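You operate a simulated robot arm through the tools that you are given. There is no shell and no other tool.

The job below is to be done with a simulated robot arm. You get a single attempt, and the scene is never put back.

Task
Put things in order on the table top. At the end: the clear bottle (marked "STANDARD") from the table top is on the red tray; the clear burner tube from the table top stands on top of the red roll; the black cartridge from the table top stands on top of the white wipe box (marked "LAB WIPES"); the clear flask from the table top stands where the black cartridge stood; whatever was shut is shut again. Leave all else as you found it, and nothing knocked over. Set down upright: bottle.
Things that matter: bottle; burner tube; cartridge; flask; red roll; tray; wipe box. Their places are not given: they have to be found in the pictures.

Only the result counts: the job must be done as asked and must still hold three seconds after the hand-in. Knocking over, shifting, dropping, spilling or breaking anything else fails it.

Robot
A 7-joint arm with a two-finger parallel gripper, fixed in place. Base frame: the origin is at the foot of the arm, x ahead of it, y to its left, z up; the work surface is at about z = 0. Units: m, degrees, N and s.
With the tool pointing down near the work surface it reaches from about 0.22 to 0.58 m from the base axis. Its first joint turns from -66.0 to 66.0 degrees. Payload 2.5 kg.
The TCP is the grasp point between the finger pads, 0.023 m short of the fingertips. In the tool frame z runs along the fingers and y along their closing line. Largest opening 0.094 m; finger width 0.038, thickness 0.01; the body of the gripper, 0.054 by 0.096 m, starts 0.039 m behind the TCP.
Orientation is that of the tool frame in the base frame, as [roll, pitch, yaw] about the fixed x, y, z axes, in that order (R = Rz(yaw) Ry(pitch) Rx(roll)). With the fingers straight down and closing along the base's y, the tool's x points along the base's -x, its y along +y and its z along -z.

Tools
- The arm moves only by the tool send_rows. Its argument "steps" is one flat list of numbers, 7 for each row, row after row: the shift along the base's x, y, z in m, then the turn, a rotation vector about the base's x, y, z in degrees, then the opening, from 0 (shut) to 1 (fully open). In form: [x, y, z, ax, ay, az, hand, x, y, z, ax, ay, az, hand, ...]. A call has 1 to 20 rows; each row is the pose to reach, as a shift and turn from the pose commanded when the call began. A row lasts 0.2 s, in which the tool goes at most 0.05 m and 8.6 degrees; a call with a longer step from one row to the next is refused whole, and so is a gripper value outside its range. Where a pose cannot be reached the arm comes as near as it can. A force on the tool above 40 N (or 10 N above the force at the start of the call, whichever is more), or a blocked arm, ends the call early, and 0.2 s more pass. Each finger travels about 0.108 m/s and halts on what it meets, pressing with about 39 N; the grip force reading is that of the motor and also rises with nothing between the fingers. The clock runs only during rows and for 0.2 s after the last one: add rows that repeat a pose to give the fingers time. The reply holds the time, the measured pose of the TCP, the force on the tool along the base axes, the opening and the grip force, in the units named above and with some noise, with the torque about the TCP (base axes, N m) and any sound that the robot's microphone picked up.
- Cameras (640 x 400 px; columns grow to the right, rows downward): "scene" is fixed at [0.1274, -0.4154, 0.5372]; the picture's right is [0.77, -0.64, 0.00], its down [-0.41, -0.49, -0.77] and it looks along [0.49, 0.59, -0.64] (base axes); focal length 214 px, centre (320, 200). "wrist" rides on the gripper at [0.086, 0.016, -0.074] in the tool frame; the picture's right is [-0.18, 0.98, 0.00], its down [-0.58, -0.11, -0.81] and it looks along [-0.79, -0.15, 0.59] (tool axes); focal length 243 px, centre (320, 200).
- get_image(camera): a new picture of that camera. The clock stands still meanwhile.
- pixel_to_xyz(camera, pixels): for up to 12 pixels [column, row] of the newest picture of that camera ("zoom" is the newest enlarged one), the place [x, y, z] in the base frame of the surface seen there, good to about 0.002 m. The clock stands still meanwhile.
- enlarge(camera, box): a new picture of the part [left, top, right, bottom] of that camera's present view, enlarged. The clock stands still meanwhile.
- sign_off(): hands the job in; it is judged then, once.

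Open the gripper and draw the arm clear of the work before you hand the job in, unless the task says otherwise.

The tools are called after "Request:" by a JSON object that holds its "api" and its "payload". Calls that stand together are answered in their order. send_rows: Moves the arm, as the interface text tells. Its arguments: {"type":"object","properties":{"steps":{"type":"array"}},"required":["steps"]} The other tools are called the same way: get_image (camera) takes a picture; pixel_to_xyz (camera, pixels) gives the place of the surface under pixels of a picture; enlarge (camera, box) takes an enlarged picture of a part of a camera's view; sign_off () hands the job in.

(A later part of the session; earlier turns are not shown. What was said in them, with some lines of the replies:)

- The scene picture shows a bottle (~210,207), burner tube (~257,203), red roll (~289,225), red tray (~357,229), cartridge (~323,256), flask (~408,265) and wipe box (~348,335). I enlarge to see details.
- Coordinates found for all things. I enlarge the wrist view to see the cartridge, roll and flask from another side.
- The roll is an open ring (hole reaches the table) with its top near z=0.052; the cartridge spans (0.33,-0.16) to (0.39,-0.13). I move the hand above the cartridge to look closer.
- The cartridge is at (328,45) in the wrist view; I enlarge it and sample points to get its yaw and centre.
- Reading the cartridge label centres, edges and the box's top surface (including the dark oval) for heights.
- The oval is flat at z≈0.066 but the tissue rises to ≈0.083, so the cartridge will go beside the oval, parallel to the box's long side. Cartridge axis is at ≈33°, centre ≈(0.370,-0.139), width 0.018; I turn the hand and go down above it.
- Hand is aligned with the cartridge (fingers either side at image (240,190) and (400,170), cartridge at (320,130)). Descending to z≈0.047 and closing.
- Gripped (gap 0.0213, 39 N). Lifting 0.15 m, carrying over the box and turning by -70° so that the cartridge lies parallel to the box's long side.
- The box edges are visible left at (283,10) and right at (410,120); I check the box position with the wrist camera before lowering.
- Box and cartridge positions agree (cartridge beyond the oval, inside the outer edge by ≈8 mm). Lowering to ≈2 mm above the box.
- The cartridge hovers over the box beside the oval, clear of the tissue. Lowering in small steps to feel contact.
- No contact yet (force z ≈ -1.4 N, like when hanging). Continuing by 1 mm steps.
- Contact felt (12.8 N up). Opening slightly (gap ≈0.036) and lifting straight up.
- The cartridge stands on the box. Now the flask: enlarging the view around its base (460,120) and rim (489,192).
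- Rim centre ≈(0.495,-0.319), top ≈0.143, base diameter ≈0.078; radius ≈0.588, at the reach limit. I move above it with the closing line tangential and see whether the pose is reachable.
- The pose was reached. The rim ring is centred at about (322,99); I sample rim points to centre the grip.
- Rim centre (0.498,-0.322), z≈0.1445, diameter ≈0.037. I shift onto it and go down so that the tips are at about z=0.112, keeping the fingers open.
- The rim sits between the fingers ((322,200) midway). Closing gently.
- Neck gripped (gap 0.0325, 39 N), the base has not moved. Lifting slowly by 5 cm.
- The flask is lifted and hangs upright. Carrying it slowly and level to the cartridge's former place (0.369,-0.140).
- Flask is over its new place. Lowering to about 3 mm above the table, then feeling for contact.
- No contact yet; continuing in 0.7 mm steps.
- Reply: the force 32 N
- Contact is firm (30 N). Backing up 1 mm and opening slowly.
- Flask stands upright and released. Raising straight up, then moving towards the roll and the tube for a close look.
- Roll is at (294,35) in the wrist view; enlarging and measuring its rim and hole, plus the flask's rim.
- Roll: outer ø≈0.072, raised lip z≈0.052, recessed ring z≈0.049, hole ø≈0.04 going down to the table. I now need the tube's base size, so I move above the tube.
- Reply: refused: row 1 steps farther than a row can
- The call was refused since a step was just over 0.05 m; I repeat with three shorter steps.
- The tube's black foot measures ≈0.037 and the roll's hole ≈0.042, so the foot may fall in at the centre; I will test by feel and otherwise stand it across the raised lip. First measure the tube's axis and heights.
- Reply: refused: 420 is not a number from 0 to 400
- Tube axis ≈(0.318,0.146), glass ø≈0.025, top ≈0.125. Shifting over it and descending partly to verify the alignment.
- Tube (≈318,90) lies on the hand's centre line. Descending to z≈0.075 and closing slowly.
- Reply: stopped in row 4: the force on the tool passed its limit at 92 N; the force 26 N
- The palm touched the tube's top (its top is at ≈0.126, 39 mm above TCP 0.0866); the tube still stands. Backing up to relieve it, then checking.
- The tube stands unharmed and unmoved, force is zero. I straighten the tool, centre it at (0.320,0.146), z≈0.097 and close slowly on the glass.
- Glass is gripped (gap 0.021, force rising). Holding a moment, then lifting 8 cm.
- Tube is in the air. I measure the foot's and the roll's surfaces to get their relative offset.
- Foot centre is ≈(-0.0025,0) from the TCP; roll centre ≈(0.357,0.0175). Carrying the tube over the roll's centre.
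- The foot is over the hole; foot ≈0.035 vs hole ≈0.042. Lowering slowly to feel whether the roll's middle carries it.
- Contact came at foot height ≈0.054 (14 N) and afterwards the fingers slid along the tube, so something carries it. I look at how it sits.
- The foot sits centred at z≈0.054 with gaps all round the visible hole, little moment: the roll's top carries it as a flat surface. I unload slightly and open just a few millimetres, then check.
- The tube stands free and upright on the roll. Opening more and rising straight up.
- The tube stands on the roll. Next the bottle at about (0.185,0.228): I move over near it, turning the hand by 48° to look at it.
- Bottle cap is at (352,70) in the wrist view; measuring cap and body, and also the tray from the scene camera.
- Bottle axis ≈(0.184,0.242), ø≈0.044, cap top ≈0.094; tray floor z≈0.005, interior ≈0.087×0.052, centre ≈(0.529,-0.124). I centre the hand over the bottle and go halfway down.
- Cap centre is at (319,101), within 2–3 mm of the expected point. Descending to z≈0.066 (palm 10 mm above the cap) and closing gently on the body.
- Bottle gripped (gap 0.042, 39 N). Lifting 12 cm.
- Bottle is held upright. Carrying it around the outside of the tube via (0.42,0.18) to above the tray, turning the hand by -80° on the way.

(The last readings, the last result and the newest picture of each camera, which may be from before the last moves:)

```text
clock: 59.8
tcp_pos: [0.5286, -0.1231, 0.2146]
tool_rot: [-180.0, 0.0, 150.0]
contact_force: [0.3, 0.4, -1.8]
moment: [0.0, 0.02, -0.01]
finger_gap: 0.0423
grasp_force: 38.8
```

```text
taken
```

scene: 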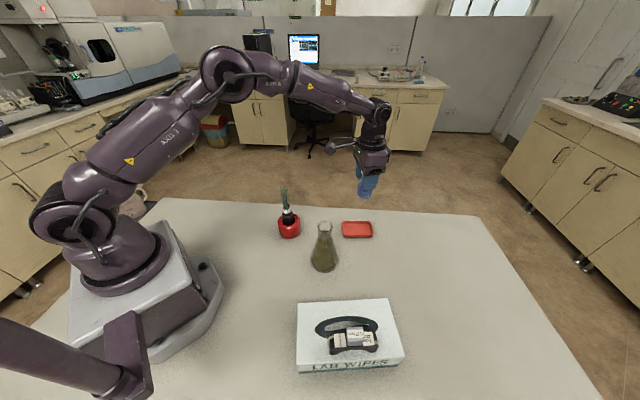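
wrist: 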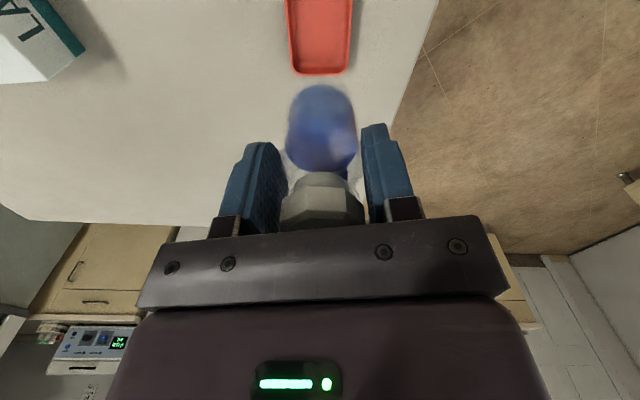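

Measuring the tray from the wrist view: its inner sides at columns ≈291 and ≈350, its end at row ≈72.

Request:
{"api": "enlarge", "payload": {"camera": "wrist", "box": [270, 0, 370, 100]}}

Request:
{"api": "pixel_to_xyz", "payload": {"camera": "zoom", "pixels": [[170, 100], [150, 120], [190, 100], [430, 100], [450, 100], [465, 100], [310, 270], [310, 285], [310, 298], [310, 100], [185, 200], [440, 200]]}}

Request:
{"api": "pixel_to_xyz", "payload": {"camera": "wrist", "pixels": [[320, 90], [320, 110], [320, 130], [300, 110], [340, 110], [290, 130], [352, 130], [320, 150]]}}

```text
4.00 times, centred on (320, 50) of wrist
```

zoom: 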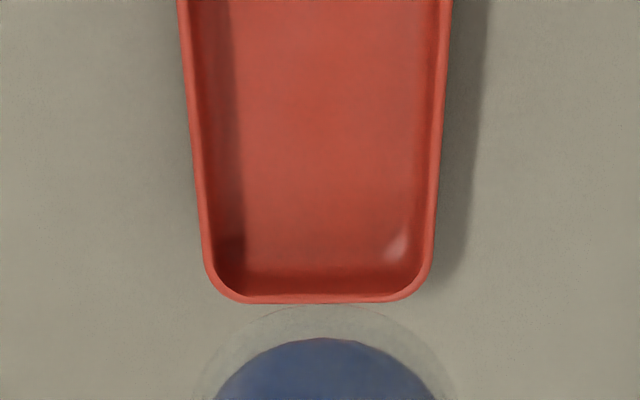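

```text
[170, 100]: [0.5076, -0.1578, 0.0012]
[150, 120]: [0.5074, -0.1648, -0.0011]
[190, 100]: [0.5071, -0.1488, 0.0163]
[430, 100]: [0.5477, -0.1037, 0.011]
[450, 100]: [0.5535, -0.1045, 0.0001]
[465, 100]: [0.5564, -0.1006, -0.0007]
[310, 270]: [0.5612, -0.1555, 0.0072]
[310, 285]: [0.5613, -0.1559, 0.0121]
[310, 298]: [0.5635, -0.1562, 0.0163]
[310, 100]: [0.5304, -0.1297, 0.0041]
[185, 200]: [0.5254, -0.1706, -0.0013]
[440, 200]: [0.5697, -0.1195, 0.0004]
```

```text
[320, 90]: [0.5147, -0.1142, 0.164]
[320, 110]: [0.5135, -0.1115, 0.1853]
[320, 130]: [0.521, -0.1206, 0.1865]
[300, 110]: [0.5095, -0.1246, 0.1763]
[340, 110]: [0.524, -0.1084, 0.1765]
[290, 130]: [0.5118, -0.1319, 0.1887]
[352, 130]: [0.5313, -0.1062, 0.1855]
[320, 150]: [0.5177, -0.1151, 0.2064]
```

Tray centre ≈(0.5265,-0.124); the bottle is centred across the tray within 1–2 mm. Lowering to about 1.5 cm above the tray floor and checking.

Request:
{"api": "send_rows", "payload": {"steps": [-0.0006, -0.0008, -0.01, 0, 0, 0, 0, -0.0006, -0.0008, -0.035, 0, 0, 0, 0, -0.0006, -0.0008, -0.06, 0, 0, 0, 0, -0.0006, -0.0008, -0.085, 0, 0, 0, 0, -0.0006, -0.0008, -0.11, 0, 0, 0, 0, -0.0006, -0.0008, -0.122, 0, 0, 0, 0, -0.0006, -0.0008, -0.122, 0, 0, 0, 0]}}

Request:
{"api": "get_image", "payload": {"camera": "wrist"}}

Request:
{"api": "enlarge", "payload": {"camera": "scene", "box": [310, 170, 410, 250]}}

```text
clock: 61.4
tcp_pos: [0.5279, -0.126, 0.0942]
tool_rot: [179.9, 0.0, 149.9]
contact_force: [-0.3, -0.2, -0.6]
moment: [-0.02, 0.01, -0.01]
finger_gap: 0.0421
grasp_force: 39.1
```

```text
taken
```

wrist: 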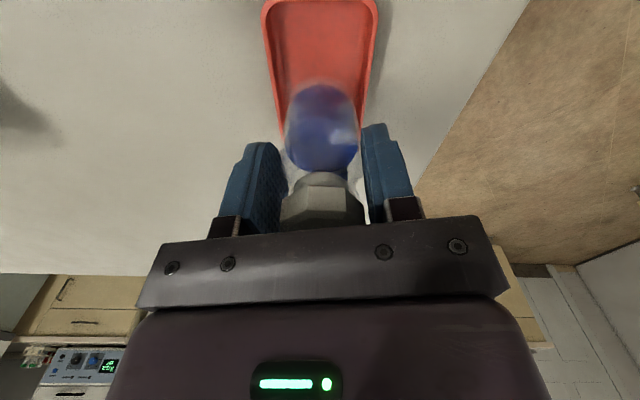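

```text
5.00 times, centred on (360, 210) of scene
```

zoom: 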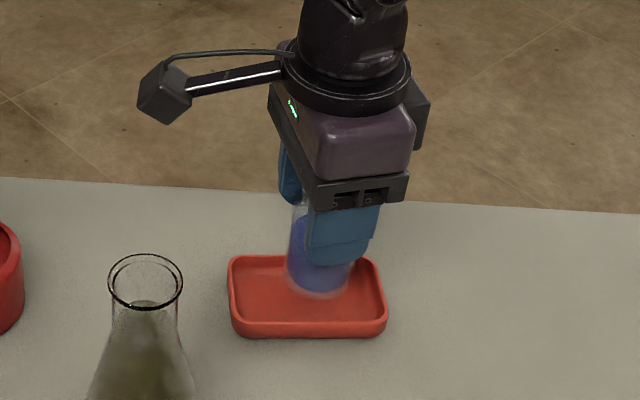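

The bottle (286–356) is centred between the tray sides (≈281, ≈363). Lowering further to ≈5 mm above the floor, then in small steps to contact.

Request:
{"api": "send_rows", "payload": {"steps": [0, 0, -0.006, 0, 0, 0, 0, 0, 0, -0.013, 0, 0, 0, 0, 0, 0, -0.018, 0, 0, 0, 0, 0, 0, -0.018, 0, 0, 0, 0]}}

Request:
{"api": "send_rows", "payload": {"steps": [0, 0, -0.001, 0, 0, 0, 0, 0, 0, -0.002, 0, 0, 0, 0, 0, 0, -0.002, 0, 0, 0, 0]}}

```text
clock: 62.4
tcp_pos: [0.5294, -0.1257, 0.0757]
tool_rot: [-180.0, 0.0, 150.1]
contact_force: [0.8, -0.2, -0.1]
moment: [0.01, 0.05, -0.01]
finger_gap: 0.0423
grasp_force: 39.2
```

```text
clock: 63.2
tcp_pos: [0.5282, -0.1255, 0.0723]
tool_rot: [180.0, 0.0, 150.0]
contact_force: [0.2, 0.0, 0.4]
moment: [0.01, 0.01, 0.03]
finger_gap: 0.0423
grasp_force: 38.6
```

Force still ≈0. Continuing by 0.8 mm steps.

Request:
{"api": "send_rows", "payload": {"steps": [0, 0, -0.0008, 0, 0, 0, 0, 0, 0, -0.0008, 0, 0, 0, 0]}}

Request:
{"api": "send_rows", "payload": {"steps": [0, 0, -0.0008, 0, 0, 0, 0, 0, 0, -0.0008, 0, 0, 0, 0]}}

```text
clock: 63.8
tcp_pos: [0.5281, -0.1258, 0.0723]
tool_rot: [-180.0, 0.0, 150.0]
contact_force: [0.1, -0.2, -0.3]
moment: [0.02, 0.01, -0.02]
finger_gap: 0.042
grasp_force: 38.8
```

```text
clock: 64.4
tcp_pos: [0.5271, -0.1245, 0.0719]
tool_rot: [179.9, 0.0, 150.0]
contact_force: [-0.2, -0.5, -1.4]
moment: [0.01, 0.03, 0.02]
finger_gap: 0.0424
grasp_force: 39.4
```

Not yet in contact (force -1.4 N, weight still carried). Two more small steps.

Request:
{"api": "send_rows", "payload": {"steps": [0, 0, -0.0008, 0, 0, 0, 0, 0, 0, -0.0008, 0, 0, 0, 0]}}

Request:
{"api": "send_rows", "payload": {"steps": [0, 0, -0.0008, 0, 0, 0, 0, 0, 0, -0.0008, 0, 0, 0, 0]}}

```text
clock: 65.0
tcp_pos: [0.5279, -0.1265, 0.0705]
tool_rot: [-180.0, 0.0, 150.0]
contact_force: [0.8, -0.2, -1.4]
moment: [0.02, 0.0, 0.03]
finger_gap: 0.0419
grasp_force: 39.1
```

```text
clock: 65.6
tcp_pos: [0.5286, -0.1254, 0.0709]
tool_rot: [180.0, 0.2, 149.9]
contact_force: [-1.5, 0.4, 4.2]
moment: [-0.12, 0.1, -0.02]
finger_gap: 0.0424
grasp_force: 39.1
```

Contact felt (4.2 N) at base height ≈0.004, the tray floor. Releasing slowly.

Request:
{"api": "send_rows", "payload": {"steps": [0, 0, -0.0003, 0, 0, 0, 0.4, 0, 0, -0.0003, 0, 0, 0, 0.45, 0, 0, -0.0003, 0, 0, 0, 0.48, 0, 0, -0.0003, 0, 0, 0, 0.52, 0, 0, -0.0003, 0, 0, 0, 0.52]}}

Request:
{"api": "get_image", "payload": {"camera": "wrist"}}

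Request:
{"api": "enlarge", "payload": {"camera": "scene", "box": [310, 170, 410, 250]}}

```text
clock: 66.8
tcp_pos: [0.5276, -0.1256, 0.0692]
tool_rot: [180.0, 0.0, 149.9]
contact_force: [0.0, 0.7, 0.8]
moment: [0.0, 0.0, 0.03]
finger_gap: 0.0489
grasp_force: 0.0
```

```text
taken
```

wrist: 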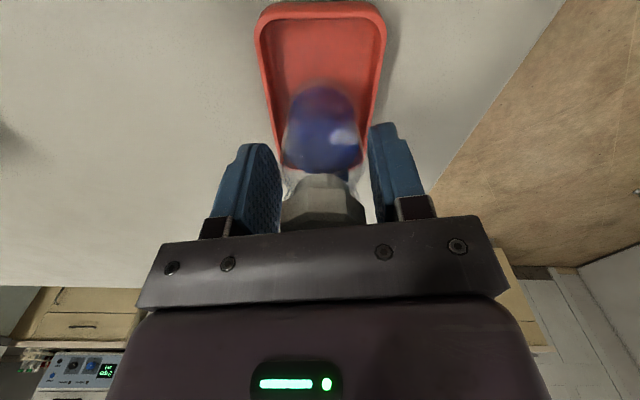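

```text
5.00 times, centred on (360, 210) of scene
```

zoom: 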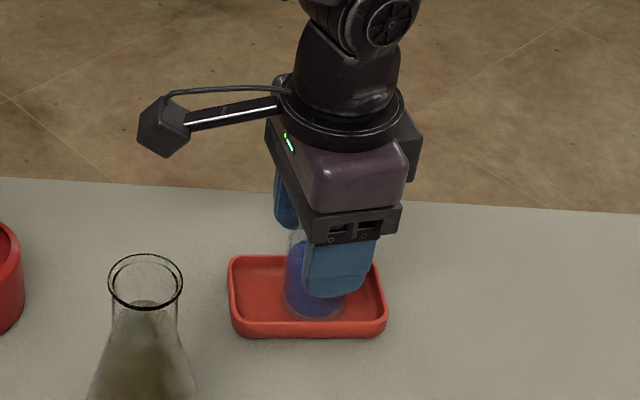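

Bottle is free and upright on the tray floor. Opening wide and raising.

Request:
{"api": "send_rows", "payload": {"steps": [0, 0, 0, 0, 0, 0, 0.65, 0, 0, 0, 0, 0, 0, 0.85, 0, 0, 0.01, 0, 0, 0, 0.9, 0, 0, 0.035, 0, 0, 0, 0.9, 0, 0, 0.07, 0, 0, 0, 0.9, 0, 0, 0.11, 0, 0, 0, 0.9, 0, 0, 0.15, 0, 0, 0, 0.9, -0.02, 0.03, 0.18, 0, 0, 0, 0.9, -0.05, 0.06, 0.2, 0, 0, 5, 0.9, -0.08, 0.09, 0.22, 0, 0, 10, 0.9, -0.11, 0.12, 0.24, 0, 0, 15, 0.9, -0.11, 0.12, 0.24, 0, 0, 15, 0.9]}}

Request:
{"api": "get_image", "payload": {"camera": "scene"}}

Request:
{"api": "get_image", "payload": {"camera": "wrist"}}

Request:
{"api": "enlarge", "payload": {"camera": "scene", "box": [260, 170, 420, 280]}}

Request:
{"api": "enlarge", "payload": {"camera": "scene", "box": [270, 280, 430, 380]}}

```text
clock: 69.4
tcp_pos: [0.4153, -0.0052, 0.3071]
tool_rot: [179.9, -0.1, 165.1]
contact_force: [0.3, 0.2, -0.5]
moment: [-0.02, 0.0, 0.0]
finger_gap: 0.0845
grasp_force: 0.0
```

```text
taken
```

scene: 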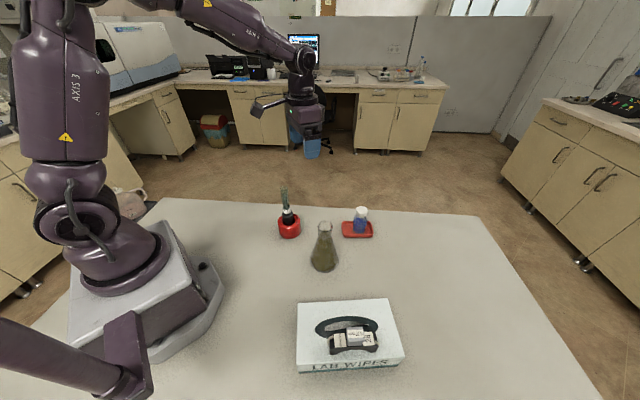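

```text
taken
```

wrist: 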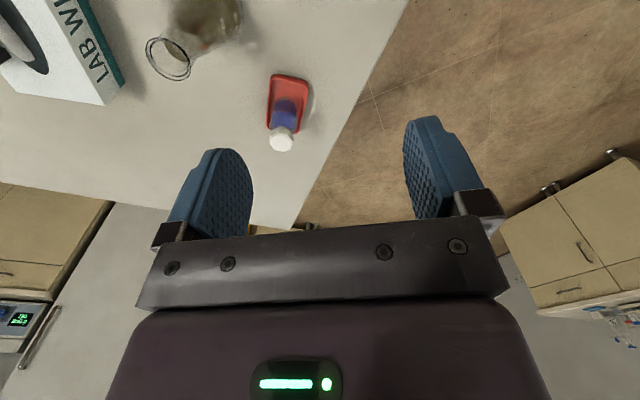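

```text
3.64 times, centred on (340, 225) of scene
```

zoom: 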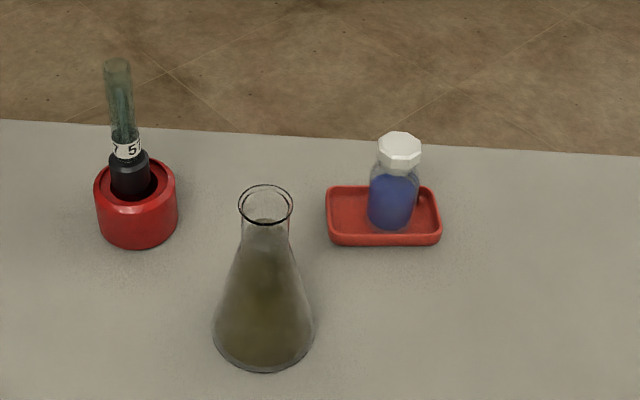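

```text
4.00 times, centred on (350, 330) of scene
```

zoom: 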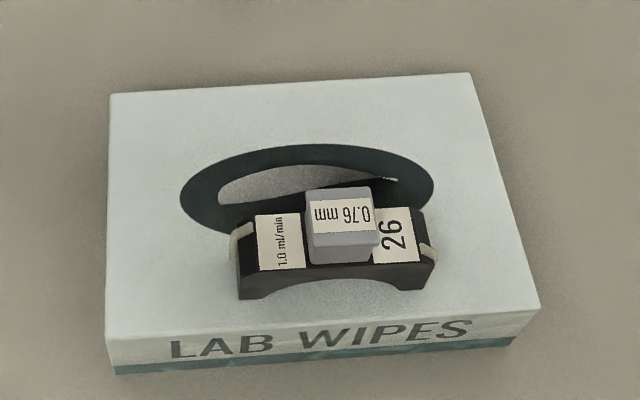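

Everything appears in place. I check the flask's position against the cartridge's former place before handing in.

Request:
{"api": "get_image", "payload": {"camera": "scene"}}

Request:
{"api": "pixel_to_xyz", "payload": {"camera": "scene", "pixels": [[311, 258], [337, 257], [324, 271], [326, 222], [318, 225], [332, 226], [324, 250], [288, 212], [361, 212]]}}

Request:
{"api": "pixel_to_xyz", "payload": {"camera": "wrist", "pixels": [[147, 47], [189, 70], [160, 40], [176, 79], [185, 50], [152, 68]]}}

```text
taken
```

scene: 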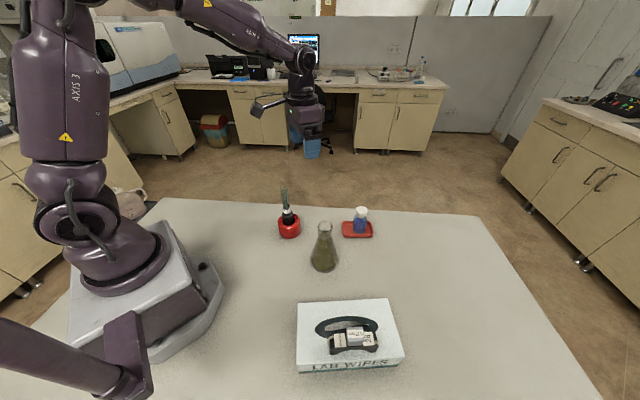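

```text
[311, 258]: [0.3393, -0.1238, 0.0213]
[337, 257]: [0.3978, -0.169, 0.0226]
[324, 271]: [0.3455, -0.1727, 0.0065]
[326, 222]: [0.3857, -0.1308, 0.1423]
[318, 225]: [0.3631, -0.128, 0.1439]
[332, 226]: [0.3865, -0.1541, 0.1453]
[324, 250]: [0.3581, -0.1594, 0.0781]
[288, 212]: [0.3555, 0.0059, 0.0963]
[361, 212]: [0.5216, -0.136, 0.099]
```

```text
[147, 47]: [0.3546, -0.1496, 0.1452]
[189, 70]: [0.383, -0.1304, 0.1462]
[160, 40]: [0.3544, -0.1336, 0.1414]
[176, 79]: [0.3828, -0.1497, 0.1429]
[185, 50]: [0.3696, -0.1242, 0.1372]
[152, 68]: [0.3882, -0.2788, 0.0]
```

The flask's rim centre is ≈(0.3695,-0.140), matching the cartridge's former centre (0.369,-0.140). All four things stand upright, the gripper is open and the arm is clear, so I hand in.

Request:
{"api": "sign_off", "payload": {}}

```text
The job is handed in.
```

I've handed the job in. In the last pictures everything was in place and standing:

- **Bottle:** it stands upright on the red tray. Its cap was never opened.
- **Burner tube:** it stands upright on the red roll, centred over the visible hole. The roll carried it at about 0.052 m, and it stayed put after release.
- **Cartridge:** it stands on the wipe box, beside the oval and clear of the raised tissue.
- **Flask:** it stands where the cartridge was, with its centre within about 1 mm of the old centre.

One thing went wrong on the way. When I first went down for the burner tube, I came too low and the palm pressed on its top, peaking at 92 N before the arm stopped. The tube did not fall, and it looked unbroken and unmoved in the pictures afterwards.

At hand-in the gripper was open and the arm was clear of the work. Nothing else was seen to shift, fall or spill.
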